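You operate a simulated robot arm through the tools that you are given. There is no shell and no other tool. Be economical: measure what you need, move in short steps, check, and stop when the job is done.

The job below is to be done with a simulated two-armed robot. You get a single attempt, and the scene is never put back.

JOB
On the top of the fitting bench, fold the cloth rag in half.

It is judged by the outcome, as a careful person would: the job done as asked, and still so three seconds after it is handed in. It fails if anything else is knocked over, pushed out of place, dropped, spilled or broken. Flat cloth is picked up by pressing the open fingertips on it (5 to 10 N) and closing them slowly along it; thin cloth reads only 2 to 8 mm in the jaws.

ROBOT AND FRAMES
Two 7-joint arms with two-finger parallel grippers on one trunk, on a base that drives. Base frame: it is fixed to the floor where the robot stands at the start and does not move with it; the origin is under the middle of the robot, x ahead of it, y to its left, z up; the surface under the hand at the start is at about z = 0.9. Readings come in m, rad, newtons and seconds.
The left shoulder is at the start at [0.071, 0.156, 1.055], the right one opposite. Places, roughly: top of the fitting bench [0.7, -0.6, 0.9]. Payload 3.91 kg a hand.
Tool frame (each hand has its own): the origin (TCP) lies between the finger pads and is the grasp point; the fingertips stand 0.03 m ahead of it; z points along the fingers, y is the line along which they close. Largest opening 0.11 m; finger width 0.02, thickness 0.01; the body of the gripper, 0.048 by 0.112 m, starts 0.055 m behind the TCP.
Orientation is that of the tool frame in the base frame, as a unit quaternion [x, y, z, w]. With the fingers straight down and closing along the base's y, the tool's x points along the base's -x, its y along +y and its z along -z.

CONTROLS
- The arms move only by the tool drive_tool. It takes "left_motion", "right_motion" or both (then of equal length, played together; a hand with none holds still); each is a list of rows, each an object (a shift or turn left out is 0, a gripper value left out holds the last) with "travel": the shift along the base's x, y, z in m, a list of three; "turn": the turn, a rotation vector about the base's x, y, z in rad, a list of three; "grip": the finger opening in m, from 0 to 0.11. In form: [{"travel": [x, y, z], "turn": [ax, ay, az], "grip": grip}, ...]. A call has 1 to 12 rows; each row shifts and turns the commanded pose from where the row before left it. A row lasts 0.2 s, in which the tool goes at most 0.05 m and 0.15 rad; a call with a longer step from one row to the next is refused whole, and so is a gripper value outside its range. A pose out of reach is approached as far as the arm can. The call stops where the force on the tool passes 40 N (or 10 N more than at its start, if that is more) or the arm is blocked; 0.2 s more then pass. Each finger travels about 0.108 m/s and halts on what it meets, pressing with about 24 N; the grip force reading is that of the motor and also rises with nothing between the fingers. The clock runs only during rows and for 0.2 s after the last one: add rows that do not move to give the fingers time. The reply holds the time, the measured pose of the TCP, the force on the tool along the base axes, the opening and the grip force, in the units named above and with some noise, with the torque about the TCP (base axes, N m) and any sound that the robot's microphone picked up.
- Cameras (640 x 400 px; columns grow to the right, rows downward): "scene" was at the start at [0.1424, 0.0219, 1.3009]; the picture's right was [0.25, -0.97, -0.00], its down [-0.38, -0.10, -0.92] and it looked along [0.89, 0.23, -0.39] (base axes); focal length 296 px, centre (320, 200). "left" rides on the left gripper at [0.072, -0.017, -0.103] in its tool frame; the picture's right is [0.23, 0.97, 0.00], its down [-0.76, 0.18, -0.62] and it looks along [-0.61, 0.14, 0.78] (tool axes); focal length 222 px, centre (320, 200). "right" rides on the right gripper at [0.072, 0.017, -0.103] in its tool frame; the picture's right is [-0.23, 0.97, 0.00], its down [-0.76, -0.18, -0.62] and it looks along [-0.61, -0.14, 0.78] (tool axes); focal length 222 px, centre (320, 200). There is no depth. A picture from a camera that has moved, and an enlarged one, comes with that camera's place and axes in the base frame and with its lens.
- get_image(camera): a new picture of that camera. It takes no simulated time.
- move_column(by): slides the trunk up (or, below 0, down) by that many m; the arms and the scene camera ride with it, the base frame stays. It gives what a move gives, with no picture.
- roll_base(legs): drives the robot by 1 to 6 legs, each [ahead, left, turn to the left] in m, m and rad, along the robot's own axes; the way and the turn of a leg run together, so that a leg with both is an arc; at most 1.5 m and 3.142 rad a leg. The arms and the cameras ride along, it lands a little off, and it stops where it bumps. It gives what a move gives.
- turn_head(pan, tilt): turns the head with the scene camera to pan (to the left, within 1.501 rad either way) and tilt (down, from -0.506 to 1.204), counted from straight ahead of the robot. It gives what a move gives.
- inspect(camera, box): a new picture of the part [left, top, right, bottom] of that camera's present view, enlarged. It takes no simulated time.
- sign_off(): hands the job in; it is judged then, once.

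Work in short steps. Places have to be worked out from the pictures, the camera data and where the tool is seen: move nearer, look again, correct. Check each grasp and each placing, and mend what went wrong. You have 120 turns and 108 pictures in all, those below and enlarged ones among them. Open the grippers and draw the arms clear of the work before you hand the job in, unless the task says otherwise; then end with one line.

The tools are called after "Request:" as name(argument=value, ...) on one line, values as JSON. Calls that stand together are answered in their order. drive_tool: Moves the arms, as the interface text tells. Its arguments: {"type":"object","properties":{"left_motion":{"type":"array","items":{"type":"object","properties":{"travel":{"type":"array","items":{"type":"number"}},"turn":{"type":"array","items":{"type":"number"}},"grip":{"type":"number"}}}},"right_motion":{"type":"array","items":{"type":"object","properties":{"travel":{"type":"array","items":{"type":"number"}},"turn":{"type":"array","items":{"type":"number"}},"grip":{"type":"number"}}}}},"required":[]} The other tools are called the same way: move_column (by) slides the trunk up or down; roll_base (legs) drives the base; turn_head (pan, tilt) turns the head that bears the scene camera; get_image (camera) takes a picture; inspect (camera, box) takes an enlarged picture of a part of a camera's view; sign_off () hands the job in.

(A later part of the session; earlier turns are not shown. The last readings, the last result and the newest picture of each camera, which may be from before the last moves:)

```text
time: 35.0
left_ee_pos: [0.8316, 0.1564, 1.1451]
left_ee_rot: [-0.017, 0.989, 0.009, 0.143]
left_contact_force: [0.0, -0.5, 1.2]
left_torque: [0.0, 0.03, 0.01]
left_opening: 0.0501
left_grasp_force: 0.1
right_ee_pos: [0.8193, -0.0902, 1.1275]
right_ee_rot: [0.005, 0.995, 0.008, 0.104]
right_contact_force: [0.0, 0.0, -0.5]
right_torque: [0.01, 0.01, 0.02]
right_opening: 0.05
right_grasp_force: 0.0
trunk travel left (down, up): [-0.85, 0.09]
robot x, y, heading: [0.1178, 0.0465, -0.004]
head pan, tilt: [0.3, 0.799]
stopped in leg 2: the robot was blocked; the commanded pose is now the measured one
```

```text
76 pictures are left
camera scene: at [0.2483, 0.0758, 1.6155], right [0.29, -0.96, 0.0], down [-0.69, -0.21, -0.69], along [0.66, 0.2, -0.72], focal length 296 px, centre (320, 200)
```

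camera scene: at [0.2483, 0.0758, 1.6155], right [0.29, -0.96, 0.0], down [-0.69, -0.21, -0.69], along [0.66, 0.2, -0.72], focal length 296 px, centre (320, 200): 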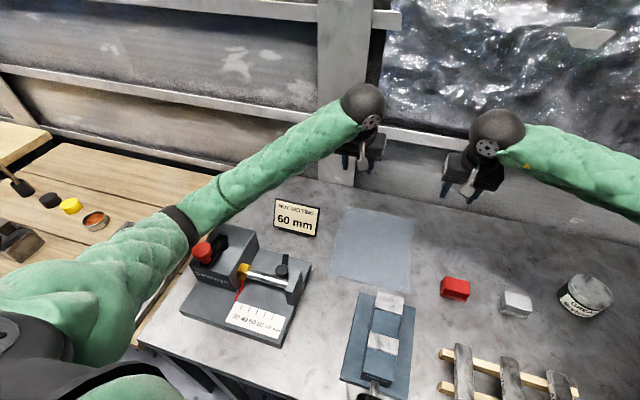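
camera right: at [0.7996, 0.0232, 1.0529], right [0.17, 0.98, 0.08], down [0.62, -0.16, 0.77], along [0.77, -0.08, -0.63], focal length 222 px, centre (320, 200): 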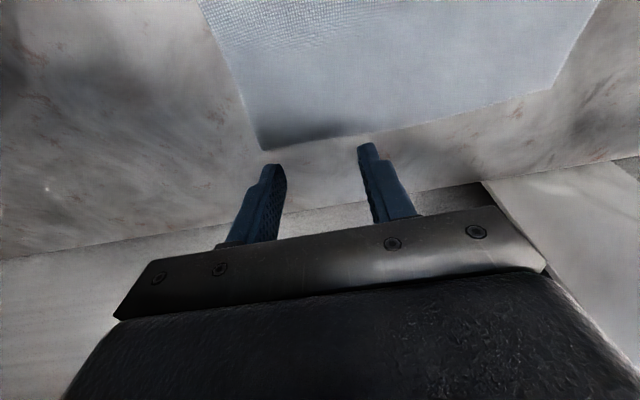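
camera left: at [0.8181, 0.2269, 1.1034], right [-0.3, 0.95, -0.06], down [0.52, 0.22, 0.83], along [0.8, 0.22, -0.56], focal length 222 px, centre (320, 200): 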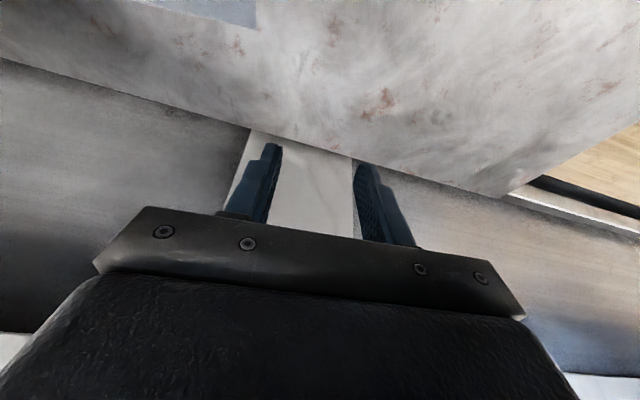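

The base bumped something beside it, probably the bench frame. I'll back out 0.12 m first, then go right.

Request:
roll_base(legs=[[-0.12, 0, 0], [0, -0.2, 0]])

Request:
get_image(camera="scene")

```text
time: 35.8
left_ee_pos: [0.8278, 0.16, 1.1516]
left_ee_rot: [-0.021, 0.989, 0.01, 0.147]
left_contact_force: [0.5, -0.1, 0.1]
left_torque: [-0.02, 0.02, 0.0]
left_opening: 0.0501
left_grasp_force: 0.1
right_ee_pos: [0.8121, -0.0897, 1.1277]
right_ee_rot: [0.005, 0.995, 0.009, 0.103]
right_contact_force: [-0.7, 0.3, -0.6]
right_torque: [-0.04, 0.0, 0.04]
right_opening: 0.05
right_grasp_force: 0.2
trunk travel left (down, up): [-0.85, 0.09]
robot x, y, heading: [0.1047, 0.0445, 0.003]
head pan, tilt: [0.3, 0.799]
stopped in leg 1: the robot was blocked; the commanded pose is now the measured one
```

```text
75 pictures are left
camera scene: at [0.2418, 0.0753, 1.6152], right [0.3, -0.95, 0.0], down [-0.69, -0.22, -0.69], along [0.66, 0.2, -0.72], focal length 296 px, centre (320, 200)
```

scene: 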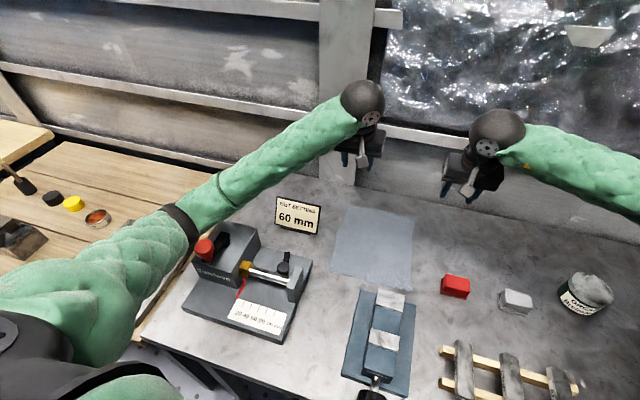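

Backing was blocked too and the left hand reading shifted, so the left elbow is probably resting against the knob. I'll raise the trunk 0.08 m to free it and lift the left hand too.

Request:
move_column(by=0.08)

Request:
drive_tool(left_motion=[{"travel": [0, 0, 0.03]}, {"travel": [0, 0, 0.03]}, {"travel": [0, 0, 0.03]}, {"travel": [0, 0, 0.03]}, {}])

Request:
get_image(camera="scene")

```text
time: 36.9
left_ee_pos: [0.8244, 0.1524, 1.2326]
left_ee_rot: [-0.018, 0.989, 0.01, 0.148]
left_contact_force: [-0.1, 0.6, 0.0]
left_torque: [0.04, -0.01, 0.0]
left_opening: 0.0502
left_grasp_force: 0.1
right_ee_pos: [0.8096, -0.0954, 1.209]
right_ee_rot: [0.005, 0.994, 0.01, 0.105]
right_contact_force: [0.1, -0.2, -0.4]
right_torque: [0.02, -0.03, 0.0]
right_opening: 0.0501
right_grasp_force: 0.0
trunk travel left (down, up): [-0.93, 0.01]
robot x, y, heading: [0.1075, 0.0456, 0.003]
head pan, tilt: [0.3, 0.799]
```

```text
time: 38.1
left_ee_pos: [0.8233, 0.1538, 1.3524]
left_ee_rot: [-0.021, 0.989, 0.01, 0.149]
left_contact_force: [0.1, -0.8, -0.1]
left_torque: [-0.03, -0.02, 0.0]
left_opening: 0.05
left_grasp_force: 0.1
right_ee_pos: [0.8091, -0.0934, 1.2079]
right_ee_rot: [0.004, 0.994, 0.011, 0.106]
right_contact_force: [-0.5, 0.3, 0.0]
right_torque: [0.01, 0.0, 0.01]
right_opening: 0.05
right_grasp_force: 0.0
trunk travel left (down, up): [-0.93, 0.01]
robot x, y, heading: [0.1085, 0.0466, 0.004]
head pan, tilt: [0.3, 0.799]
```

```text
74 pictures are left
camera scene: at [0.2376, 0.0695, 1.696], right [0.3, -0.95, 0.0], down [-0.69, -0.21, -0.7], along [0.67, 0.21, -0.72], focal length 296 px, centre (320, 200)
```

scene: 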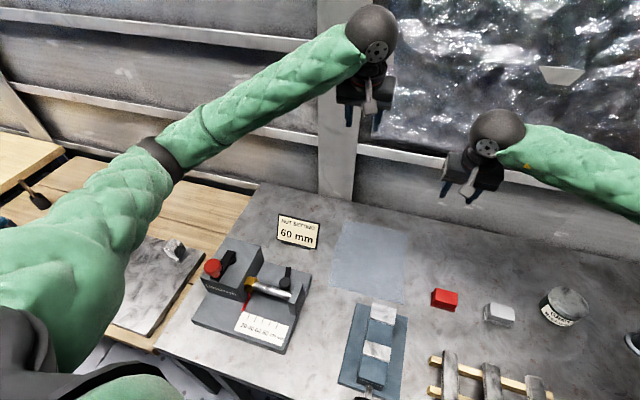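

Both arms are clear now. I'll back off slightly and then shift right.

Request:
roll_base(legs=[[-0.06, 0, 0], [0, -0.2, 0]])

Request:
get_image(camera="scene")

```text
time: 40.3
left_ee_pos: [0.7651, -0.0407, 1.352]
left_ee_rot: [-0.021, 0.989, 0.01, 0.148]
left_contact_force: [-0.2, 0.0, -1.3]
left_torque: [-0.02, 0.02, 0.02]
left_opening: 0.05
left_grasp_force: 0.1
right_ee_pos: [0.7526, -0.2877, 1.208]
right_ee_rot: [0.004, 0.995, 0.01, 0.104]
right_contact_force: [0.0, -0.2, -0.1]
right_torque: [-0.02, 0.04, 0.0]
right_opening: 0.0502
right_grasp_force: 0.1
trunk travel left (down, up): [-0.93, 0.01]
robot x, y, heading: [0.0513, -0.1509, 0.005]
head pan, tilt: [0.3, 0.799]
```

```text
73 pictures are left
camera scene: at [0.1797, -0.1254, 1.6958], right [0.3, -0.95, 0.0], down [-0.69, -0.21, -0.7], along [0.66, 0.21, -0.72], focal length 296 px, centre (320, 200)
```

scene: 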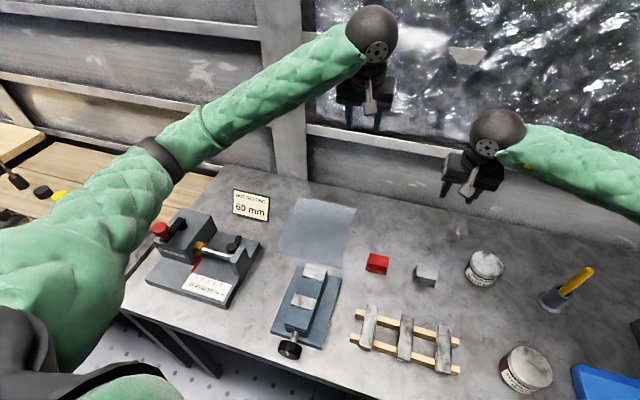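

The robot now stands at (0.05, −0.15). I'll move both hands over the rag's far side at height, keeping them 0.2 m apart, then lower the trunk 0.15 m.

Request:
drive_tool(left_motion=[{"travel": [0.01, 0.0213, -0.01]}, {"travel": [0.01, 0.0213, -0.01]}, {"travel": [0.01, 0.0213, -0.01]}, {"travel": [0.01, 0.0213, -0.01]}, {"travel": [0.01, 0.0213, -0.01]}, {"travel": [0.01, 0.0213, -0.01]}, {"travel": [0.01, 0.0213, -0.01]}, {"travel": [0.01, 0.0213, -0.01]}, {"travel": [0.01, 0.0213, -0.01]}, {"travel": [0.01, 0.0213, -0.01]}, {}], right_motion=[{"travel": [0.011, 0.0258, 0]}, {"travel": [0.011, 0.0258, 0]}, {"travel": [0.011, 0.0258, 0]}, {"travel": [0.011, 0.0258, 0]}, {"travel": [0.011, 0.0258, 0]}, {"travel": [0.011, 0.0258, 0]}, {"travel": [0.011, 0.0258, 0]}, {"travel": [0.011, 0.0258, 0]}, {"travel": [0.011, 0.0258, 0]}, {"travel": [0.011, 0.0258, 0]}, {}])

Request:
move_column(by=-0.12)

Request:
get_image(camera="scene")

```text
time: 42.7
left_ee_pos: [0.8614, 0.1707, 1.2546]
left_ee_rot: [-0.021, 0.989, 0.011, 0.149]
left_contact_force: [0.1, -0.7, -0.1]
left_torque: [0.02, 0.01, 0.05]
left_opening: 0.0501
left_grasp_force: 0.1
right_ee_pos: [0.8567, -0.0307, 1.2085]
right_ee_rot: [0.005, 0.994, 0.011, 0.106]
right_contact_force: [0.7, 0.4, -0.1]
right_torque: [-0.01, 0.01, -0.02]
right_opening: 0.0501
right_grasp_force: 0.0
trunk travel left (down, up): [-0.93, 0.01]
robot x, y, heading: [0.0462, -0.1488, 0.001]
head pan, tilt: [0.3, 0.799]
```

```text
time: 44.2
left_ee_pos: [0.8601, 0.1716, 1.1358]
left_ee_rot: [-0.02, 0.989, 0.01, 0.148]
left_contact_force: [0.5, 0.8, -0.6]
left_torque: [0.0, 0.01, 0.03]
left_opening: 0.0499
left_grasp_force: 0.0
right_ee_pos: [0.8563, -0.0307, 1.0898]
right_ee_rot: [0.005, 0.994, 0.01, 0.106]
right_contact_force: [0.6, 0.3, 0.4]
right_torque: [0.02, 0.02, 0.0]
right_opening: 0.0502
right_grasp_force: 0.0
trunk travel left (down, up): [-0.81, 0.13]
robot x, y, heading: [0.0491, -0.1494, 0.005]
head pan, tilt: [0.3, 0.799]
```

```text
72 pictures are left
camera scene: at [0.1756, -0.128, 1.5767], right [0.3, -0.95, 0.0], down [-0.68, -0.21, -0.7], along [0.67, 0.21, -0.72], focal length 296 px, centre (320, 200)
```

scene: 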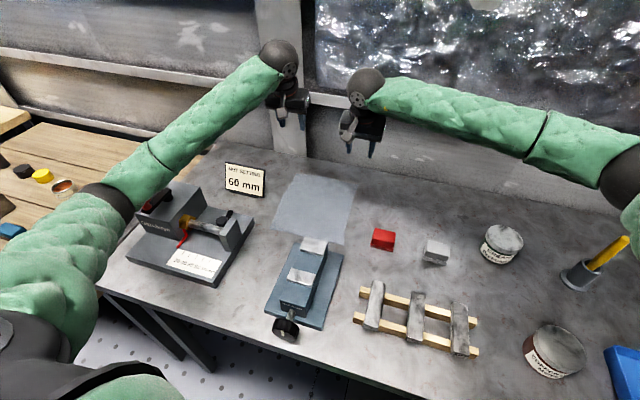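

The base held still and I put the left elbow around (0.38, 0.28, 1.25), well clear of the gauge. Lowering both hands gently to z ≈ 0.965.

Request:
drive_tool(left_motion=[{"travel": [0, 0, -0.02]}, {"travel": [0, 0, -0.02]}, {"travel": [0, 0, -0.02]}, {"travel": [0, 0, -0.02]}, {"travel": [0, 0, -0.02]}, {"travel": [0, 0, -0.02]}, {"travel": [0, 0, -0.02]}, {"travel": [0, 0, -0.02]}, {"travel": [0, 0, -0.01]}, {}], right_motion=[{"travel": [0, 0, -0.014]}, {"travel": [0, 0, -0.014]}, {"travel": [0, 0, -0.014]}, {"travel": [0, 0, -0.014]}, {"travel": [0, 0, -0.014]}, {"travel": [0, 0, -0.014]}, {"travel": [0, 0, -0.014]}, {"travel": [0, 0, -0.014]}, {"travel": [0, 0, -0.014]}, {}])

Request:
get_image(camera="scene")

Request:
get_image(camera="left")

Request:
get_image(camera="right")

```text
time: 46.4
left_ee_pos: [0.8569, 0.1671, 0.9822]
left_ee_rot: [-0.021, 0.987, 0.016, 0.158]
left_contact_force: [-0.5, -0.2, 0.1]
left_torque: [0.01, -0.01, 0.0]
left_opening: 0.05
left_grasp_force: 0.0
right_ee_pos: [0.8508, -0.0373, 0.9702]
right_ee_rot: [0.004, 0.994, 0.014, 0.109]
right_contact_force: [-0.7, -0.1, 0.1]
right_torque: [-0.03, 0.0, 0.0]
right_opening: 0.0502
right_grasp_force: 0.1
trunk travel left (down, up): [-0.81, 0.13]
robot x, y, heading: [0.0499, -0.1515, 0.006]
head pan, tilt: [0.3, 0.799]
```

```text
71 pictures are left
camera scene: at [0.1682, -0.1374, 1.5789], right [0.3, -0.95, -0.01], down [-0.68, -0.21, -0.7], along [0.67, 0.21, -0.71], focal length 296 px, centre (320, 200)
```

scene: 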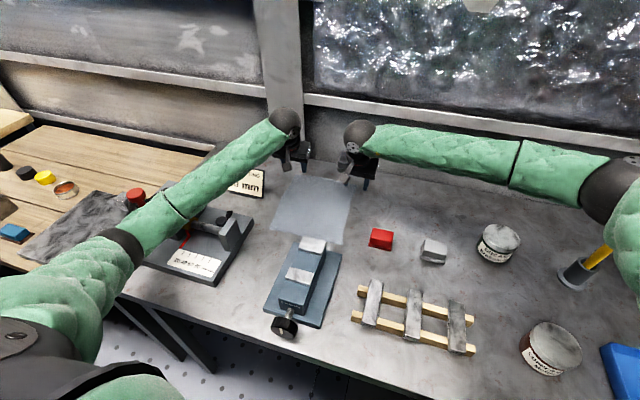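

```text
70 pictures are left
camera left: at [0.759, 0.1449, 1.058], right [-0.26, 0.96, -0.05], down [0.52, 0.18, 0.83], along [0.81, 0.19, -0.55], focal length 222 px, centre (320, 200)
```

left: 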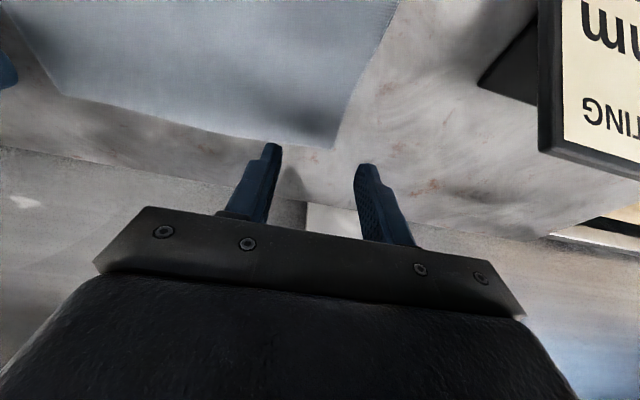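

```text
69 pictures are left
camera right: at [0.7567, -0.0213, 1.0547], right [0.23, 0.97, 0.08], down [0.61, -0.2, 0.77], along [0.76, -0.13, -0.64], focal length 222 px, centre (320, 200)
```

right: 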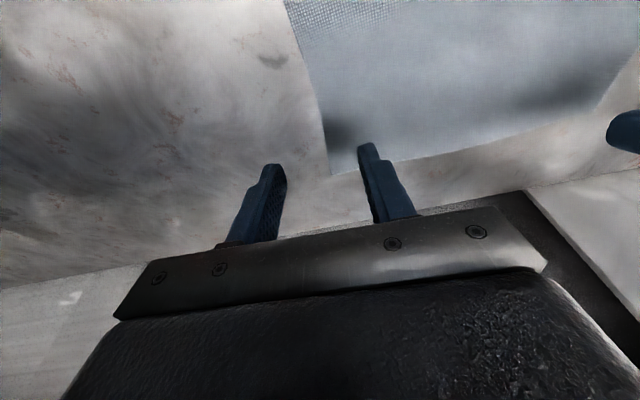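

The left hand lags about 1.6 cm short of its command. I'll nudge only the left hand down 2 cm to see whether it is blocked or simply lagging.

Request:
drive_tool(left_motion=[{"travel": [0, 0, -0.01]}, {"travel": [0, 0, -0.01]}, {}, {}])

Request:
turn_head(pan=0.9, tilt=0.9)

Request:
get_image(camera="scene")

```text
time: 47.4
left_ee_pos: [0.8537, 0.1585, 0.9633]
left_ee_rot: [-0.019, 0.987, 0.016, 0.157]
left_contact_force: [1.3, 1.3, -0.2]
left_torque: [0.0, 0.03, 0.01]
left_opening: 0.0501
left_grasp_force: 0.0
right_ee_pos: [0.8453, -0.0416, 0.9745]
right_ee_rot: [0.005, 0.994, 0.017, 0.11]
right_contact_force: [0.2, 0.9, 1.0]
right_torque: [0.0, -0.01, 0.03]
right_opening: 0.0502
right_grasp_force: 0.1
trunk travel left (down, up): [-0.81, 0.13]
robot x, y, heading: [0.0496, -0.1478, 0.01]
head pan, tilt: [0.3, 0.799]
```

```text
time: 48.4
left_ee_pos: [0.8542, 0.1588, 0.963]
left_ee_rot: [-0.02, 0.987, 0.017, 0.157]
left_contact_force: [0.3, -0.1, -0.4]
left_torque: [0.03, -0.01, -0.01]
left_opening: 0.0501
left_grasp_force: 0.0
right_ee_pos: [0.846, -0.0428, 0.9742]
right_ee_rot: [0.004, 0.994, 0.017, 0.111]
right_contact_force: [-0.1, 0.0, 0.0]
right_torque: [-0.01, 0.03, 0.02]
right_opening: 0.0502
right_grasp_force: 0.1
trunk travel left (down, up): [-0.81, 0.13]
robot x, y, heading: [0.0462, -0.1544, 0.003]
head pan, tilt: [0.901, 0.901]
```

```text
68 pictures are left
camera scene: at [0.1307, -0.1115, 1.5713], right [0.78, -0.62, 0.0], down [-0.48, -0.61, -0.63], along [0.39, 0.5, -0.77], focal length 296 px, centre (320, 200)
```

scene: 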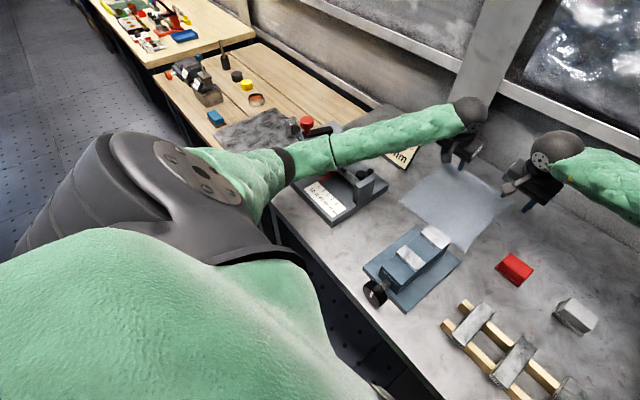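

It moves but the robot sways, so the left forearm is probably rubbing the gauge. I'll lift, shift the base another 0.1 m right and raise the trunk 0.06 m for real clearance.

Request:
drive_tool(left_motion=[{"travel": [0, 0, 0.03]}, {"travel": [0, 0, 0.03]}, {"travel": [0, 0, 0.03]}, {"travel": [0, 0, 0.03]}, {}], right_motion=[{"travel": [0, 0, 0.03]}, {"travel": [0, 0, 0.03]}, {"travel": [0, 0, 0.03]}, {"travel": [0, 0, 0.03]}, {}])

Request:
move_column(by=0.06)

Request:
roll_base(legs=[[0, -0.1, 0]])

Request:
drive_tool(left_motion=[{"travel": [0, 0.022, -0.01]}, {"travel": [0, 0.022, -0.01]}, {"travel": [0, 0.022, -0.01]}, {"travel": [0, 0.022, -0.01]}, {"travel": [0, 0.022, -0.01]}, {}], right_motion=[{"travel": [0, 0.022, -0.01]}, {"travel": [0, 0.022, -0.01]}, {"travel": [0, 0.022, -0.01]}, {"travel": [0, 0.022, -0.01]}, {"travel": [0, 0.022, -0.01]}, {}])

Request:
turn_head(pan=0.4, tilt=0.8)

Request:
get_image(camera="scene")

```text
time: 49.6
left_ee_pos: [0.8605, 0.1702, 1.0663]
left_ee_rot: [-0.02, 0.989, 0.01, 0.148]
left_contact_force: [0.1, -0.1, -0.7]
left_torque: [0.01, 0.0, 0.01]
left_opening: 0.0501
left_grasp_force: 0.0
right_ee_pos: [0.8553, -0.0305, 1.0846]
right_ee_rot: [0.005, 0.994, 0.011, 0.105]
right_contact_force: [1.3, 0.6, 0.3]
right_torque: [-0.03, 0.0, -0.02]
right_opening: 0.05
right_grasp_force: 0.0
trunk travel left (down, up): [-0.81, 0.13]
robot x, y, heading: [0.0486, -0.1496, 0.005]
head pan, tilt: [0.901, 0.901]
```

```text
time: 50.6
left_ee_pos: [0.8602, 0.1707, 1.1242]
left_ee_rot: [-0.02, 0.989, 0.01, 0.149]
left_contact_force: [-0.3, 0.4, 0.2]
left_torque: [-0.02, -0.04, -0.02]
left_opening: 0.0502
left_grasp_force: 0.0
right_ee_pos: [0.8552, -0.028, 1.1436]
right_ee_rot: [0.005, 0.994, 0.011, 0.106]
right_contact_force: [0.0, -0.5, -0.1]
right_torque: [-0.01, 0.01, -0.02]
right_opening: 0.05
right_grasp_force: 0.0
trunk travel left (down, up): [-0.87, 0.07]
robot x, y, heading: [0.0474, -0.1506, 0.002]
head pan, tilt: [0.901, 0.901]
```

```text
time: 51.7
left_ee_pos: [0.8609, 0.0652, 1.1252]
left_ee_rot: [-0.02, 0.989, 0.011, 0.148]
left_contact_force: [-0.4, -0.4, -0.3]
left_torque: [0.01, -0.01, 0.0]
left_opening: 0.0499
left_grasp_force: 0.1
right_ee_pos: [0.8557, -0.133, 1.1434]
right_ee_rot: [0.005, 0.994, 0.009, 0.106]
right_contact_force: [-0.3, -0.3, -0.1]
right_torque: [0.03, 0.0, -0.02]
right_opening: 0.0503
right_grasp_force: 0.1
trunk travel left (down, up): [-0.87, 0.07]
robot x, y, heading: [0.0471, -0.2547, 0.004]
head pan, tilt: [0.901, 0.901]
```

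```text
time: 53.1
left_ee_pos: [0.8628, 0.1759, 1.0755]
left_ee_rot: [-0.02, 0.989, 0.01, 0.149]
left_contact_force: [0.6, -1.1, 0.0]
left_torque: [-0.01, 0.0, -0.02]
left_opening: 0.0502
left_grasp_force: 0.0
right_ee_pos: [0.8568, -0.0244, 1.094]
right_ee_rot: [0.005, 0.994, 0.011, 0.105]
right_contact_force: [-0.1, 0.2, 0.7]
right_torque: [0.0, 0.01, 0.0]
right_opening: 0.0498
right_grasp_force: 0.0
trunk travel left (down, up): [-0.87, 0.07]
robot x, y, heading: [0.0491, -0.2537, 0.002]
head pan, tilt: [0.901, 0.901]
```

```text
time: 54.1
left_ee_pos: [0.8623, 0.1764, 1.0736]
left_ee_rot: [-0.019, 0.989, 0.009, 0.149]
left_contact_force: [-0.2, -1.3, 0.0]
left_torque: [0.03, 0.01, 0.02]
left_opening: 0.0503
left_grasp_force: 0.1
right_ee_pos: [0.8562, -0.0221, 1.0931]
right_ee_rot: [0.005, 0.994, 0.011, 0.106]
right_contact_force: [0.5, 1.0, 0.4]
right_torque: [-0.02, -0.01, 0.02]
right_opening: 0.0503
right_grasp_force: 0.2
trunk travel left (down, up): [-0.87, 0.07]
robot x, y, heading: [0.047, -0.2574, 0.005]
head pan, tilt: [0.4, 0.799]
```

```text
67 pictures are left
camera scene: at [0.1753, -0.2217, 1.636], right [0.39, -0.92, 0.0], down [-0.66, -0.28, -0.7], along [0.64, 0.27, -0.72], focal length 296 px, centre (320, 200)
```

scene: 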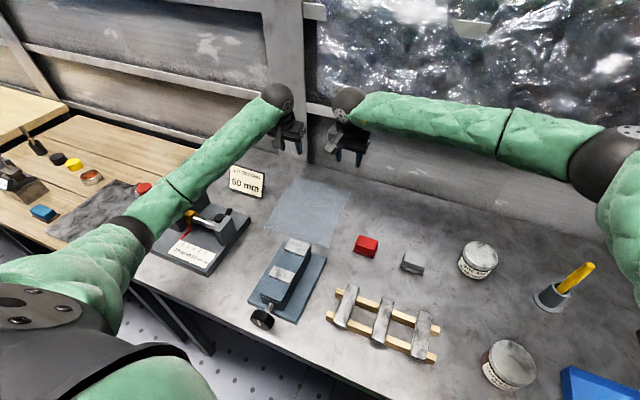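

All positions hold as commanded and the base is stable. Lowering again to z ≈ 0.96.

Request:
drive_tool(left_motion=[{"travel": [0, 0, -0.019]}, {"travel": [0, 0, -0.019]}, {"travel": [0, 0, -0.019]}, {"travel": [0, 0, -0.019]}, {"travel": [0, 0, -0.019]}, {"travel": [0, 0, -0.019]}, {}, {}], right_motion=[{"travel": [0, 0, -0.022]}, {"travel": [0, 0, -0.022]}, {"travel": [0, 0, -0.022]}, {"travel": [0, 0, -0.022]}, {"travel": [0, 0, -0.022]}, {"travel": [0, 0, -0.022]}, {}, {}])

Request:
get_image(camera="scene")

Request:
get_image(camera="left")

Request:
get_image(camera="right")

```text
time: 55.9
left_ee_pos: [0.8609, 0.1771, 0.9612]
left_ee_rot: [-0.02, 0.989, 0.01, 0.148]
left_contact_force: [0.9, 0.5, -0.9]
left_torque: [0.05, 0.01, -0.03]
left_opening: 0.0501
left_grasp_force: 0.1
right_ee_pos: [0.857, -0.0227, 0.9616]
right_ee_rot: [0.004, 0.994, 0.01, 0.106]
right_contact_force: [0.4, -0.2, 0.3]
right_torque: [-0.01, -0.01, 0.01]
right_opening: 0.0503
right_grasp_force: 0.0
trunk travel left (down, up): [-0.87, 0.07]
robot x, y, heading: [0.0472, -0.2563, -0.001]
head pan, tilt: [0.4, 0.799]
```

```text
66 pictures are left
camera scene: at [0.1753, -0.222, 1.636], right [0.39, -0.92, 0.0], down [-0.66, -0.28, -0.7], along [0.64, 0.27, -0.72], focal length 296 px, centre (320, 200)
```

scene: 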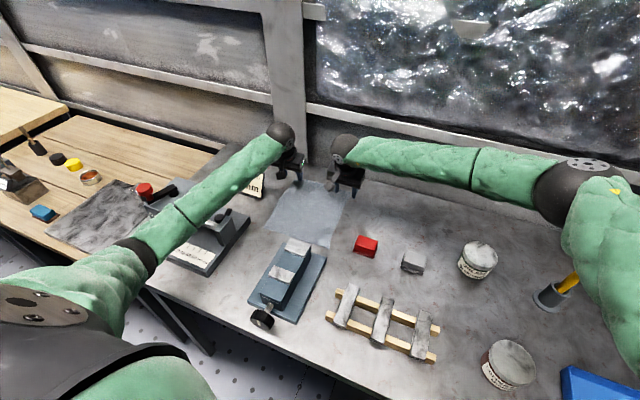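

```text
65 pictures are left
camera left: at [0.7631, 0.1554, 1.0382], right [-0.26, 0.96, -0.05], down [0.54, 0.19, 0.82], along [0.8, 0.18, -0.57], focal length 222 px, centre (320, 200)
```

left: 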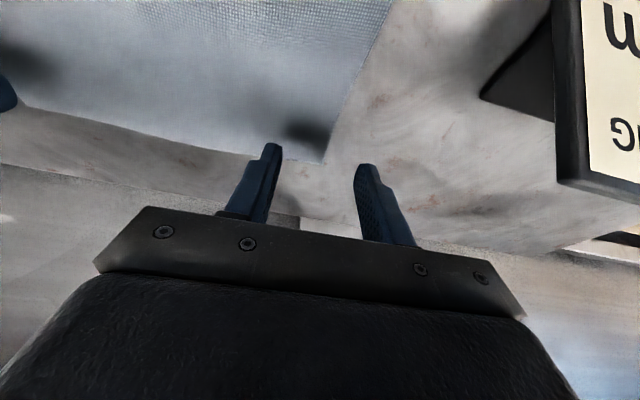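

```text
64 pictures are left
camera right: at [0.7637, -0.0069, 1.0466], right [0.23, 0.97, 0.07], down [0.61, -0.2, 0.77], along [0.76, -0.13, -0.64], focal length 222 px, centre (320, 200)
```

right: 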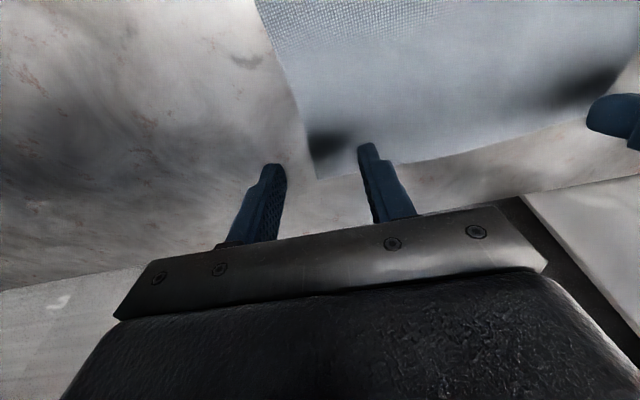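

Tracking is accurate now and the base is still. The corners measure FL (0.901–0.905, 0.188) and FR (0.907, −0.031). I'll reduce the tilt to about 0.12, set a 24 mm opening and hover over the far edge just inside each corner.

Request:
drive_tool(left_motion=[{"turn": [0, 0.085, 0], "grip": 0.024}, {"turn": [0, 0.085, 0]}, {"travel": [0.015, -0.006, -0.005]}, {"travel": [0.015, -0.006, -0.005]}, {}, {}], right_motion=[{"turn": [0, 0.045, 0], "grip": 0.024}, {"turn": [0, 0.045, 0]}, {"travel": [0.019, 0.006, -0.005]}, {"travel": [0.019, 0.006, -0.005]}, {}, {}])

Request:
get_image(camera="left")

Request:
get_image(camera="right")

```text
time: 57.3
left_ee_pos: [0.8909, 0.1632, 0.9502]
left_ee_rot: [-0.018, 0.998, 0.011, 0.063]
left_contact_force: [-0.3, -0.8, 0.3]
left_torque: [0.01, 0.0, -0.04]
left_opening: 0.0238
left_grasp_force: 0.0
right_ee_pos: [0.8935, -0.0113, 0.951]
right_ee_rot: [0.006, 0.998, 0.009, 0.061]
right_contact_force: [-0.4, -0.3, 0.0]
right_torque: [-0.03, 0.01, -0.01]
right_opening: 0.024
right_grasp_force: 0.1
trunk travel left (down, up): [-0.87, 0.07]
robot x, y, heading: [0.0461, -0.2502, 0.008]
head pan, tilt: [0.4, 0.799]
```

```text
63 pictures are left
camera left: at [0.8079, 0.1414, 1.0437], right [-0.26, 0.96, -0.01], down [0.67, 0.19, 0.72], along [0.69, 0.18, -0.7], focal length 222 px, centre (320, 200)
```

left: 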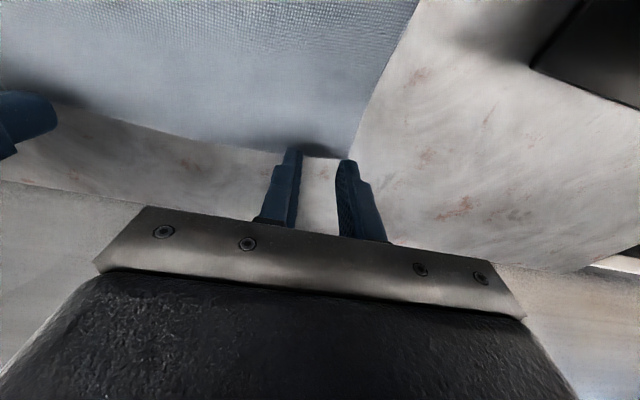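

```text
62 pictures are left
camera right: at [0.8094, 0.0058, 1.0448], right [0.24, 0.97, 0.05], down [0.68, -0.2, 0.71], along [0.7, -0.13, -0.71], focal length 222 px, centre (320, 200)
```

right: 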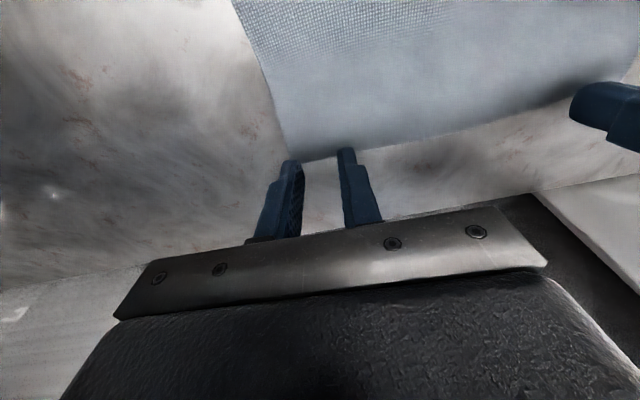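

The fingertips sit over the rag's far edge, about 1–2 cm in from each corner. I'll descend in small steps and watch for contact force.

Request:
drive_tool(left_motion=[{"travel": [-0.002, 0, -0.008]}, {"travel": [0, 0, -0.006]}, {"travel": [0, 0, -0.003]}, {}], right_motion=[{"travel": [-0.004, 0, -0.008]}, {"travel": [0, 0, -0.006]}, {"travel": [0, 0, -0.003]}, {}])

```text
time: 58.3
left_ee_pos: [0.8885, 0.166, 0.9338]
left_ee_rot: [-0.019, 0.998, 0.012, 0.064]
left_contact_force: [-0.7, -0.2, -0.4]
left_torque: [-0.02, 0.01, 0.02]
left_opening: 0.0239
left_grasp_force: 0.1
right_ee_pos: [0.8892, -0.0113, 0.936]
right_ee_rot: [0.006, 0.998, 0.01, 0.06]
right_contact_force: [-1.0, -0.7, -1.1]
right_torque: [-0.01, 0.01, 0.0]
right_opening: 0.0241
right_grasp_force: 0.2
trunk travel left (down, up): [-0.87, 0.07]
robot x, y, heading: [0.0484, -0.2529, -0.001]
head pan, tilt: [0.4, 0.799]
```

No contact yet; another few millimetres down in 1–1.5 mm steps.

Request:
drive_tool(left_motion=[{"travel": [0, 0, -0.0015]}, {"travel": [0, 0, -0.0015]}, {}], right_motion=[{"travel": [0, 0, -0.002]}, {"travel": [0, 0, -0.0025]}, {}])

```text
time: 59.1
left_ee_pos: [0.8888, 0.1647, 0.932]
left_ee_rot: [-0.019, 0.998, 0.012, 0.065]
left_contact_force: [-0.3, -0.8, 2.4]
left_torque: [-0.04, 0.01, 0.01]
left_opening: 0.0239
left_grasp_force: 0.1
right_ee_pos: [0.8902, -0.011, 0.9317]
right_ee_rot: [0.005, 0.998, 0.01, 0.062]
right_contact_force: [1.4, -1.5, 15.4]
right_torque: [-0.31, 0.03, 0.01]
right_opening: 0.0241
right_grasp_force: 0.0
trunk travel left (down, up): [-0.87, 0.07]
robot x, y, heading: [0.0462, -0.2516, 0.001]
head pan, tilt: [0.4, 0.799]
```

Contact reached: right 15 N on its outer finger only, left 2.4 N. I'll level both hands by 0.02 rad, ease the right up slightly and press the left a bit more.

Request:
drive_tool(left_motion=[{"travel": [0, 0, -0.0008], "turn": [-0.02, 0, 0]}, {}], right_motion=[{"travel": [0, 0, 0.0012], "turn": [-0.02, 0, 0]}, {}])

```text
time: 59.7
left_ee_pos: [0.8894, 0.1644, 0.932]
left_ee_rot: [-0.02, 0.998, 0.003, 0.066]
left_contact_force: [-0.6, 1.1, 16.1]
left_torque: [0.16, 0.11, -0.06]
left_opening: 0.0246
left_grasp_force: 0.1
right_ee_pos: [0.8891, -0.0101, 0.9321]
right_ee_rot: [0.005, 0.998, -0.001, 0.061]
right_contact_force: [1.6, 0.5, 2.6]
right_torque: [-0.04, 0.04, 0.01]
right_opening: 0.0238
right_grasp_force: 0.1
trunk travel left (down, up): [-0.87, 0.07]
robot x, y, heading: [0.0484, -0.2523, -0.002]
head pan, tilt: [0.4, 0.799]
```

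Left 16 N, right 2.6 N. Fine adjust toward ~7 N each.

Request:
drive_tool(left_motion=[{"travel": [0, 0, -0.0], "turn": [0.004, 0, 0]}, {"travel": [0, 0, 0.0007]}, {}], right_motion=[{"travel": [0, 0, -0.0004]}, {}, {}])

```text
time: 60.5
left_ee_pos: [0.8875, 0.1642, 0.9317]
left_ee_rot: [-0.02, 0.998, 0.004, 0.063]
left_contact_force: [0.9, 0.9, 11.1]
left_torque: [0.03, 0.07, 0.0]
left_opening: 0.0241
left_grasp_force: 0.1
right_ee_pos: [0.8887, -0.0093, 0.9309]
right_ee_rot: [0.005, 0.998, 0.001, 0.062]
right_contact_force: [-0.4, 0.1, 3.4]
right_torque: [-0.01, 0.03, -0.02]
right_opening: 0.0241
right_grasp_force: 0.0
trunk travel left (down, up): [-0.87, 0.07]
robot x, y, heading: [0.0485, -0.2511, 0.002]
head pan, tilt: [0.4, 0.799]
```

Balanced well enough; a touch more on the right, then close slowly, both together.

Request:
drive_tool(left_motion=[{"travel": [0, 0, 0.0002]}, {"grip": 0.021}, {"grip": 0.018}, {"grip": 0.015}, {"grip": 0.012}, {"grip": 0.009}, {"grip": 0.006}, {"grip": 0.003}, {"grip": 0.0}, {}, {}], right_motion=[{"travel": [0, 0, -0.0004]}, {"grip": 0.021}, {"grip": 0.018}, {"grip": 0.015}, {"grip": 0.012}, {"grip": 0.009}, {"grip": 0.006}, {"grip": 0.003}, {"grip": 0.0}, {}, {}])

Request:
get_image(camera="left")

Request:
get_image(camera="right")

```text
time: 62.9
left_ee_pos: [0.8875, 0.1646, 0.9327]
left_ee_rot: [-0.019, 0.998, 0.004, 0.064]
left_contact_force: [-0.2, 1.1, 4.0]
left_torque: [0.02, 0.01, 0.0]
left_opening: 0.0019
left_grasp_force: 24.2
right_ee_pos: [0.8892, -0.0099, 0.931]
right_ee_rot: [0.006, 0.998, 0.001, 0.06]
right_contact_force: [-0.8, -0.9, 8.7]
right_torque: [-0.06, 0.06, 0.01]
right_opening: 0.0001
right_grasp_force: 23.4
trunk travel left (down, up): [-0.87, 0.07]
robot x, y, heading: [0.0491, -0.256, -0.002]
head pan, tilt: [0.4, 0.799]
```

```text
61 pictures are left
camera left: at [0.8049, 0.1442, 1.0258], right [-0.26, 0.96, -0.02], down [0.67, 0.2, 0.72], along [0.7, 0.17, -0.7], focal length 222 px, centre (320, 200)
```

left: 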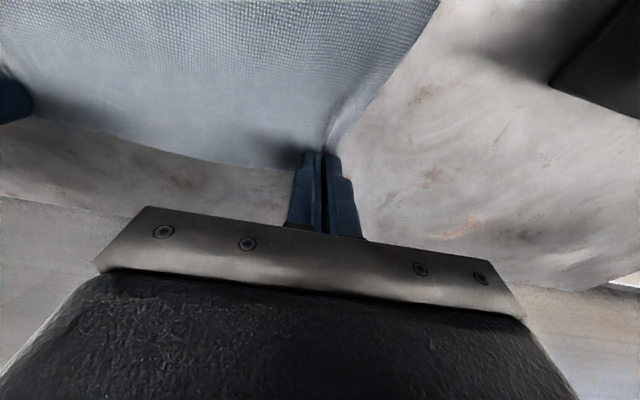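

```text
60 pictures are left
camera right: at [0.8048, 0.0079, 1.0248], right [0.24, 0.97, 0.03], down [0.68, -0.19, 0.71], along [0.7, -0.15, -0.7], focal length 222 px, centre (320, 200)
```

right: 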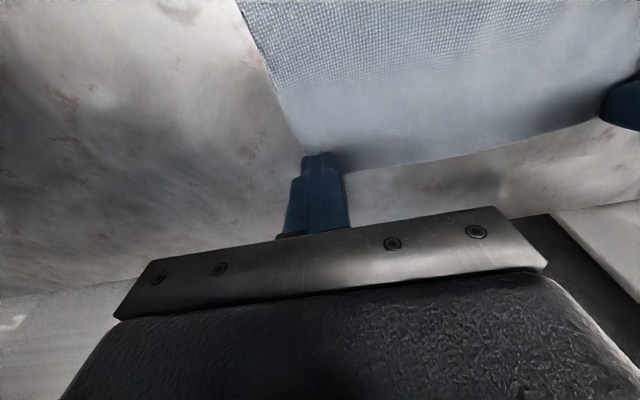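

The left has the cloth (1.9 mm, with a pinched ridge visible), but the right missed (0.1 mm). I'll lift the right, reopen to 30 mm, move slightly inward and press again.

Request:
drive_tool(right_motion=[{"travel": [0, 0, 0.006]}, {"travel": [-0.003, 0.004, 0], "grip": 0.03}, {}, {"travel": [0, 0, -0.004]}, {"travel": [0, 0, -0.0015]}, {}])

Request:
get_image(camera="right")

```text
time: 64.3
left_ee_pos: [0.8872, 0.1641, 0.933]
left_ee_rot: [-0.019, 0.998, 0.004, 0.064]
left_contact_force: [0.8, 0.3, 4.8]
left_torque: [0.04, -0.01, 0.03]
left_opening: 0.0018
left_grasp_force: 24.4
right_ee_pos: [0.887, -0.0063, 0.931]
right_ee_rot: [0.005, 0.998, 0.001, 0.061]
right_contact_force: [0.3, 0.6, 6.1]
right_torque: [-0.05, 0.07, -0.03]
right_opening: 0.0303
right_grasp_force: 0.1
trunk travel left (down, up): [-0.87, 0.07]
robot x, y, heading: [0.0478, -0.2497, 0.005]
head pan, tilt: [0.4, 0.799]
```

```text
59 pictures are left
camera right: at [0.8018, 0.0111, 1.0248], right [0.23, 0.97, 0.03], down [0.68, -0.19, 0.71], along [0.7, -0.15, -0.7], focal length 222 px, centre (320, 200)
```

right: 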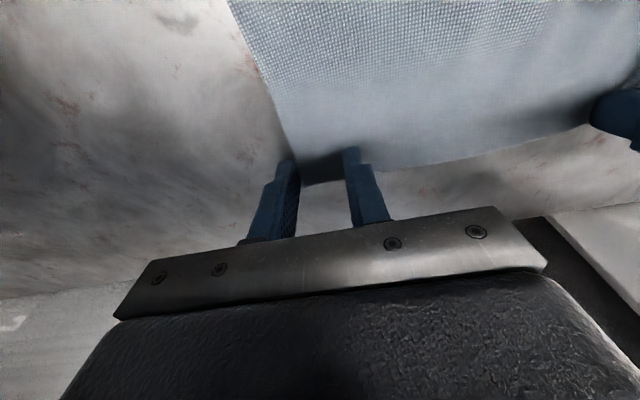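

6 N, but the outer finger is right at the side edge. I'll shift 6 mm more inward, press to about 8 N, and close slowly.

Request:
drive_tool(right_motion=[{"travel": [0, 0, 0.005]}, {"travel": [-0.002, 0.006, 0]}, {"travel": [0, 0, -0.004]}, {"travel": [0, 0, -0.0013]}, {}])

```text
time: 65.5
left_ee_pos: [0.8874, 0.1652, 0.9321]
left_ee_rot: [-0.02, 0.998, 0.005, 0.064]
left_contact_force: [-0.1, 0.8, 1.9]
left_torque: [0.01, 0.01, -0.03]
left_opening: 0.0018
left_grasp_force: 24.9
right_ee_pos: [0.8831, -0.0006, 0.9325]
right_ee_rot: [0.005, 0.998, 0.001, 0.061]
right_contact_force: [-0.6, 2.2, 14.7]
right_torque: [-0.09, 0.11, -0.02]
right_opening: 0.0294
right_grasp_force: 0.1
trunk travel left (down, up): [-0.87, 0.07]
robot x, y, heading: [0.0473, -0.2571, 0.007]
head pan, tilt: [0.4, 0.799]
```

Slightly high at 14.7 N; easing up 0.4 mm and closing slowly.

Request:
drive_tool(right_motion=[{"travel": [0, 0, 0.0004]}, {"grip": 0.026}, {"grip": 0.022}, {"grip": 0.018}, {"grip": 0.014}, {"grip": 0.011}, {"grip": 0.008}, {"grip": 0.005}, {"grip": 0.002}, {"grip": 0}, {}, {}])

Request:
get_image(camera="right")

```text
time: 68.1
left_ee_pos: [0.8877, 0.1642, 0.9328]
left_ee_rot: [-0.019, 0.998, 0.004, 0.064]
left_contact_force: [1.2, -9.0, -0.1]
left_torque: [-0.29, 0.02, 0.01]
left_opening: 0.0017
left_grasp_force: 24.1
right_ee_pos: [0.8824, 0.0005, 0.9319]
right_ee_rot: [0.005, 0.998, 0.0, 0.061]
right_contact_force: [0.4, 12.2, 21.5]
right_torque: [0.36, 0.03, 0.1]
right_opening: 0.0022
right_grasp_force: 23.8
trunk travel left (down, up): [-0.87, 0.07]
robot x, y, heading: [0.0496, -0.2515, 0.002]
head pan, tilt: [0.4, 0.799]
```

```text
58 pictures are left
camera right: at [0.798, 0.0179, 1.0247], right [0.23, 0.97, 0.03], down [0.68, -0.19, 0.71], along [0.7, -0.15, -0.7], focal length 222 px, centre (320, 200)
```

right: 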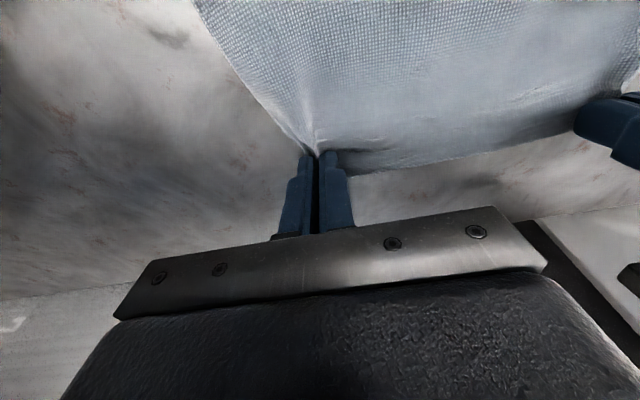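

Both hands now hold cloth (1.7 and 2.2 mm, visible ridges), pulling a bit against each other. I'll slacken by moving them 3 mm toward each other, then lift 5 cm while tilting slightly and check the grip.

Request:
drive_tool(left_motion=[{"travel": [0, -0.003, 0.001]}, {"travel": [0, 0, 0.01]}, {"travel": [-0.005, 0, 0.013]}, {"travel": [-0.01, 0, 0.013], "turn": [0, -0.05, 0]}, {"travel": [-0.01, 0, 0.013], "turn": [0, -0.05, 0]}, {}], right_motion=[{"travel": [0, 0.003, 0.001]}, {"travel": [0, 0, 0.01]}, {"travel": [-0.005, 0, 0.013]}, {"travel": [-0.01, 0, 0.013], "turn": [0, -0.05, 0]}, {"travel": [-0.01, 0, 0.013], "turn": [0, -0.05, 0]}, {}])

Request:
get_image(camera="left")

Request:
get_image(camera="right")

Request:
get_image(camera="scene")

```text
time: 69.5
left_ee_pos: [0.863, 0.1623, 0.9798]
left_ee_rot: [-0.02, 0.993, 0.003, 0.112]
left_contact_force: [0.0, -1.3, -0.5]
left_torque: [-0.06, -0.02, -0.02]
left_opening: 0.0017
left_grasp_force: 23.9
right_ee_pos: [0.8584, 0.003, 0.9797]
right_ee_rot: [0.005, 0.994, 0.0, 0.11]
right_contact_force: [0.5, 1.7, -0.1]
right_torque: [0.06, 0.02, 0.01]
right_opening: 0.0017
right_grasp_force: 24.2
trunk travel left (down, up): [-0.87, 0.07]
robot x, y, heading: [0.0511, -0.2515, 0.004]
head pan, tilt: [0.4, 0.799]
```

```text
57 pictures are left
camera left: at [0.7715, 0.1415, 1.0644], right [-0.26, 0.96, -0.05], down [0.59, 0.2, 0.78], along [0.76, 0.17, -0.63], focal length 222 px, centre (320, 200)
```

left: 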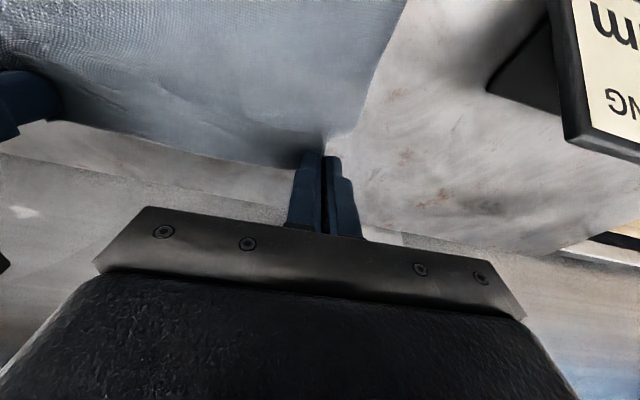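

```text
56 pictures are left
camera right: at [0.7641, 0.0209, 1.0638], right [0.23, 0.97, 0.05], down [0.6, -0.19, 0.77], along [0.76, -0.15, -0.63], focal length 222 px, centre (320, 200)
```

right: 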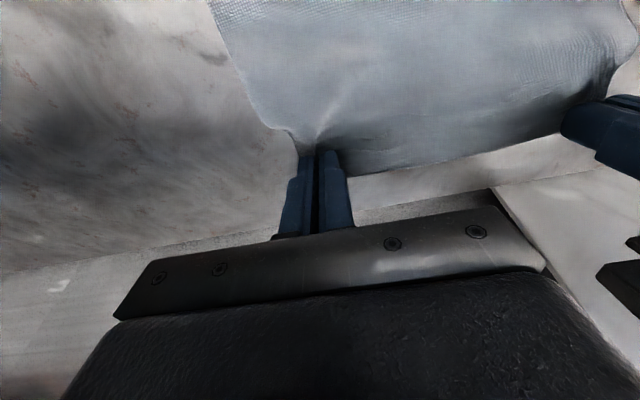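

```text
55 pictures are left
camera scene: at [0.176, -0.2221, 1.636], right [0.39, -0.92, 0.0], down [-0.66, -0.28, -0.7], along [0.64, 0.27, -0.72], focal length 296 px, centre (320, 200)
```

scene: 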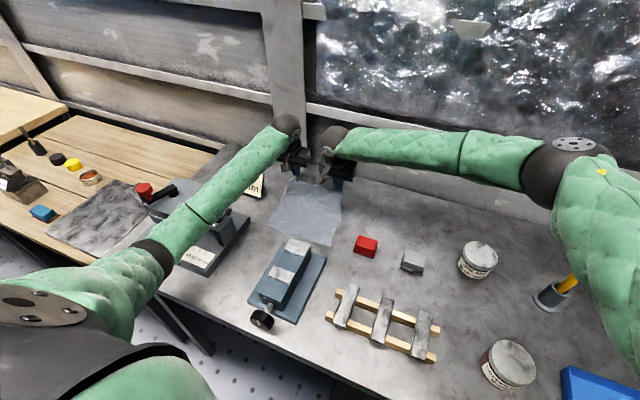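

The far edge is lifted cleanly with both grips holding. I'll carry it in an arc over the fold line (x ≈ 0.78), tilting the fingers forward to help the edge turn over.

Request:
drive_tool(left_motion=[{"travel": [-0.02, 0, 0.018], "turn": [0, -0.04, 0]}, {"travel": [-0.02, 0, 0.012], "turn": [0, -0.04, 0]}, {"travel": [-0.02, 0, 0.007], "turn": [0, -0.04, 0]}, {"travel": [-0.02, 0, 0.002], "turn": [0, -0.04, 0]}, {"travel": [-0.02, 0, -0.002], "turn": [0, -0.04, 0]}, {"travel": [-0.02, 0, -0.006], "turn": [0, -0.04, 0]}, {}], right_motion=[{"travel": [-0.02, 0, 0.018], "turn": [0, -0.04, 0]}, {"travel": [-0.02, 0, 0.012], "turn": [0, -0.04, 0]}, {"travel": [-0.02, 0, 0.007], "turn": [0, -0.04, 0]}, {"travel": [-0.02, 0, 0.002], "turn": [0, -0.04, 0]}, {"travel": [-0.02, 0, -0.002], "turn": [0, -0.04, 0]}, {"travel": [-0.02, 0, -0.006], "turn": [0, -0.04, 0]}, {}])

Request:
get_image(camera="scene")

Request:
get_image(camera="right")

```text
time: 71.1
left_ee_pos: [0.7454, 0.1603, 1.0125]
left_ee_rot: [-0.02, 0.973, 0.0, 0.232]
left_contact_force: [-0.3, -0.3, 0.0]
left_torque: [-0.02, 0.02, 0.02]
left_opening: 0.0018
left_grasp_force: 24.3
right_ee_pos: [0.7395, 0.0027, 1.0106]
right_ee_rot: [0.005, 0.974, 0.0, 0.228]
right_contact_force: [-0.7, 1.2, 0.4]
right_torque: [0.02, -0.01, 0.0]
right_opening: 0.0017
right_grasp_force: 23.8
trunk travel left (down, up): [-0.87, 0.07]
robot x, y, heading: [0.0469, -0.2512, -0.001]
head pan, tilt: [0.4, 0.799]
```

```text
54 pictures are left
camera scene: at [0.176, -0.2223, 1.636], right [0.39, -0.92, 0.0], down [-0.66, -0.28, -0.7], along [0.64, 0.27, -0.72], focal length 296 px, centre (320, 200)
```

scene: 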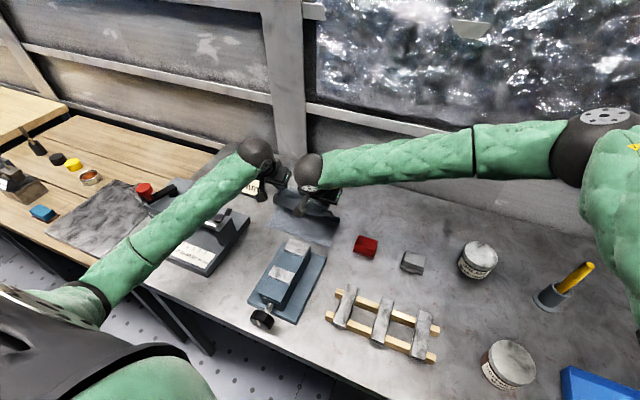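

```text
53 pictures are left
camera right: at [0.6282, 0.0215, 1.0716], right [0.21, 0.97, 0.1], down [0.4, -0.18, 0.9], along [0.89, -0.15, -0.43], focal length 222 px, centre (320, 200)
```

right: 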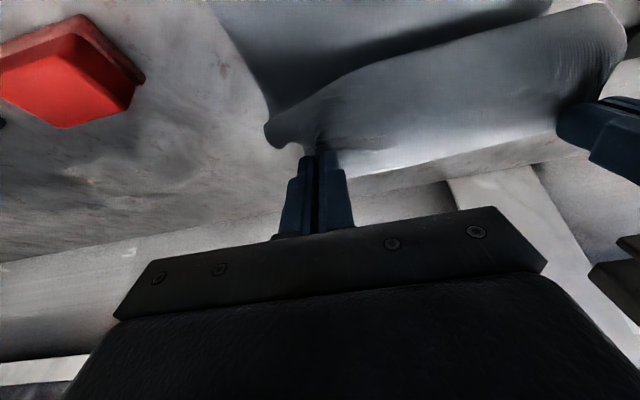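

The edge is draping over and both grips hold; no contacts, base steady. Continue lowering toward the near edge, with tip x about 0.68.

Request:
drive_tool(left_motion=[{"travel": [-0.018, 0, -0.012]}, {"travel": [-0.018, 0, -0.014]}, {"travel": [-0.016, 0, -0.015]}, {"travel": [-0.014, 0, -0.015]}, {}], right_motion=[{"travel": [-0.018, 0, -0.012]}, {"travel": [-0.018, 0, -0.014]}, {"travel": [-0.016, 0, -0.015]}, {"travel": [-0.014, 0, -0.015]}, {}])

Request:
get_image(camera="right")

Request:
get_image(camera="left")

Request:
inspect(camera="scene", box=[190, 130, 390, 330])

```text
time: 72.3
left_ee_pos: [0.6778, 0.1612, 0.9556]
left_ee_rot: [-0.02, 0.973, 0.001, 0.232]
left_contact_force: [-0.1, -1.9, -0.1]
left_torque: [-0.05, 0.05, -0.04]
left_opening: 0.0017
left_grasp_force: 24.0
right_ee_pos: [0.6749, 0.0029, 0.9556]
right_ee_rot: [0.005, 0.974, 0.001, 0.228]
right_contact_force: [-0.6, 1.3, -0.5]
right_torque: [0.05, 0.01, 0.03]
right_opening: 0.0022
right_grasp_force: 24.1
trunk travel left (down, up): [-0.87, 0.07]
robot x, y, heading: [0.0475, -0.2532, 0.007]
head pan, tilt: [0.4, 0.799]
```

```text
52 pictures are left
camera right: at [0.5633, 0.0216, 1.015], right [0.21, 0.97, 0.1], down [0.4, -0.18, 0.9], along [0.89, -0.15, -0.43], focal length 222 px, centre (320, 200)
```

right: 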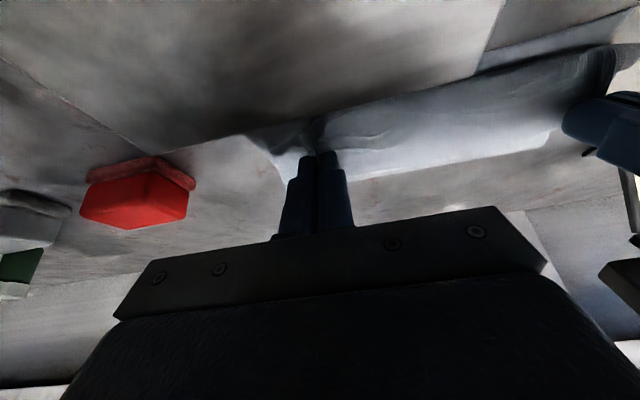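

```text
51 pictures are left
camera left: at [0.5684, 0.1415, 1.0166], right [-0.24, 0.96, -0.11], down [0.39, 0.2, 0.9], along [0.89, 0.17, -0.43], focal length 222 px, centre (320, 200)
```

left: 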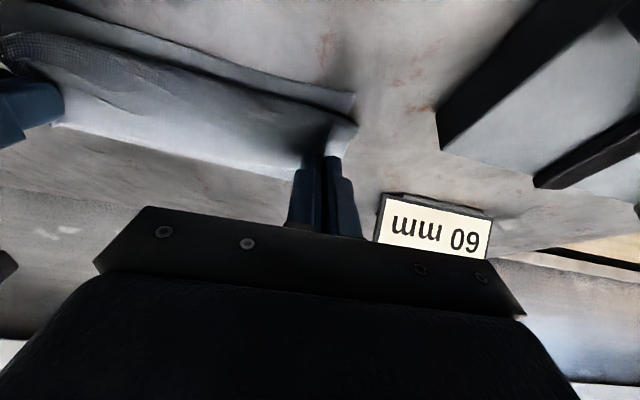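

```text
2.00 times, centred on (290, 230) of scene
camera zoom: at [0.1758, -0.2224, 1.636], right [0.39, -0.92, 0.0], down [-0.66, -0.28, -0.7], along [0.64, 0.27, -0.72], focal length 592 px, centre (380, 140)
```

zoom: 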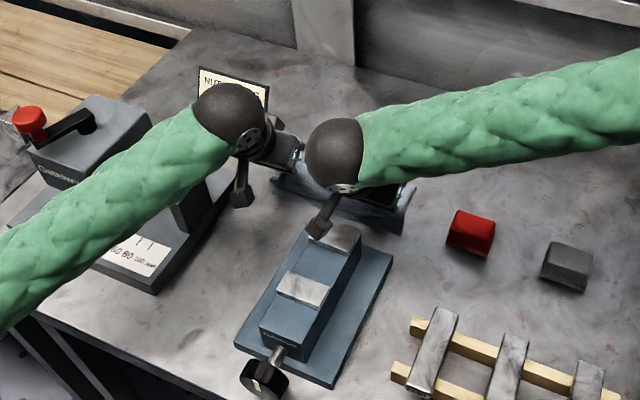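

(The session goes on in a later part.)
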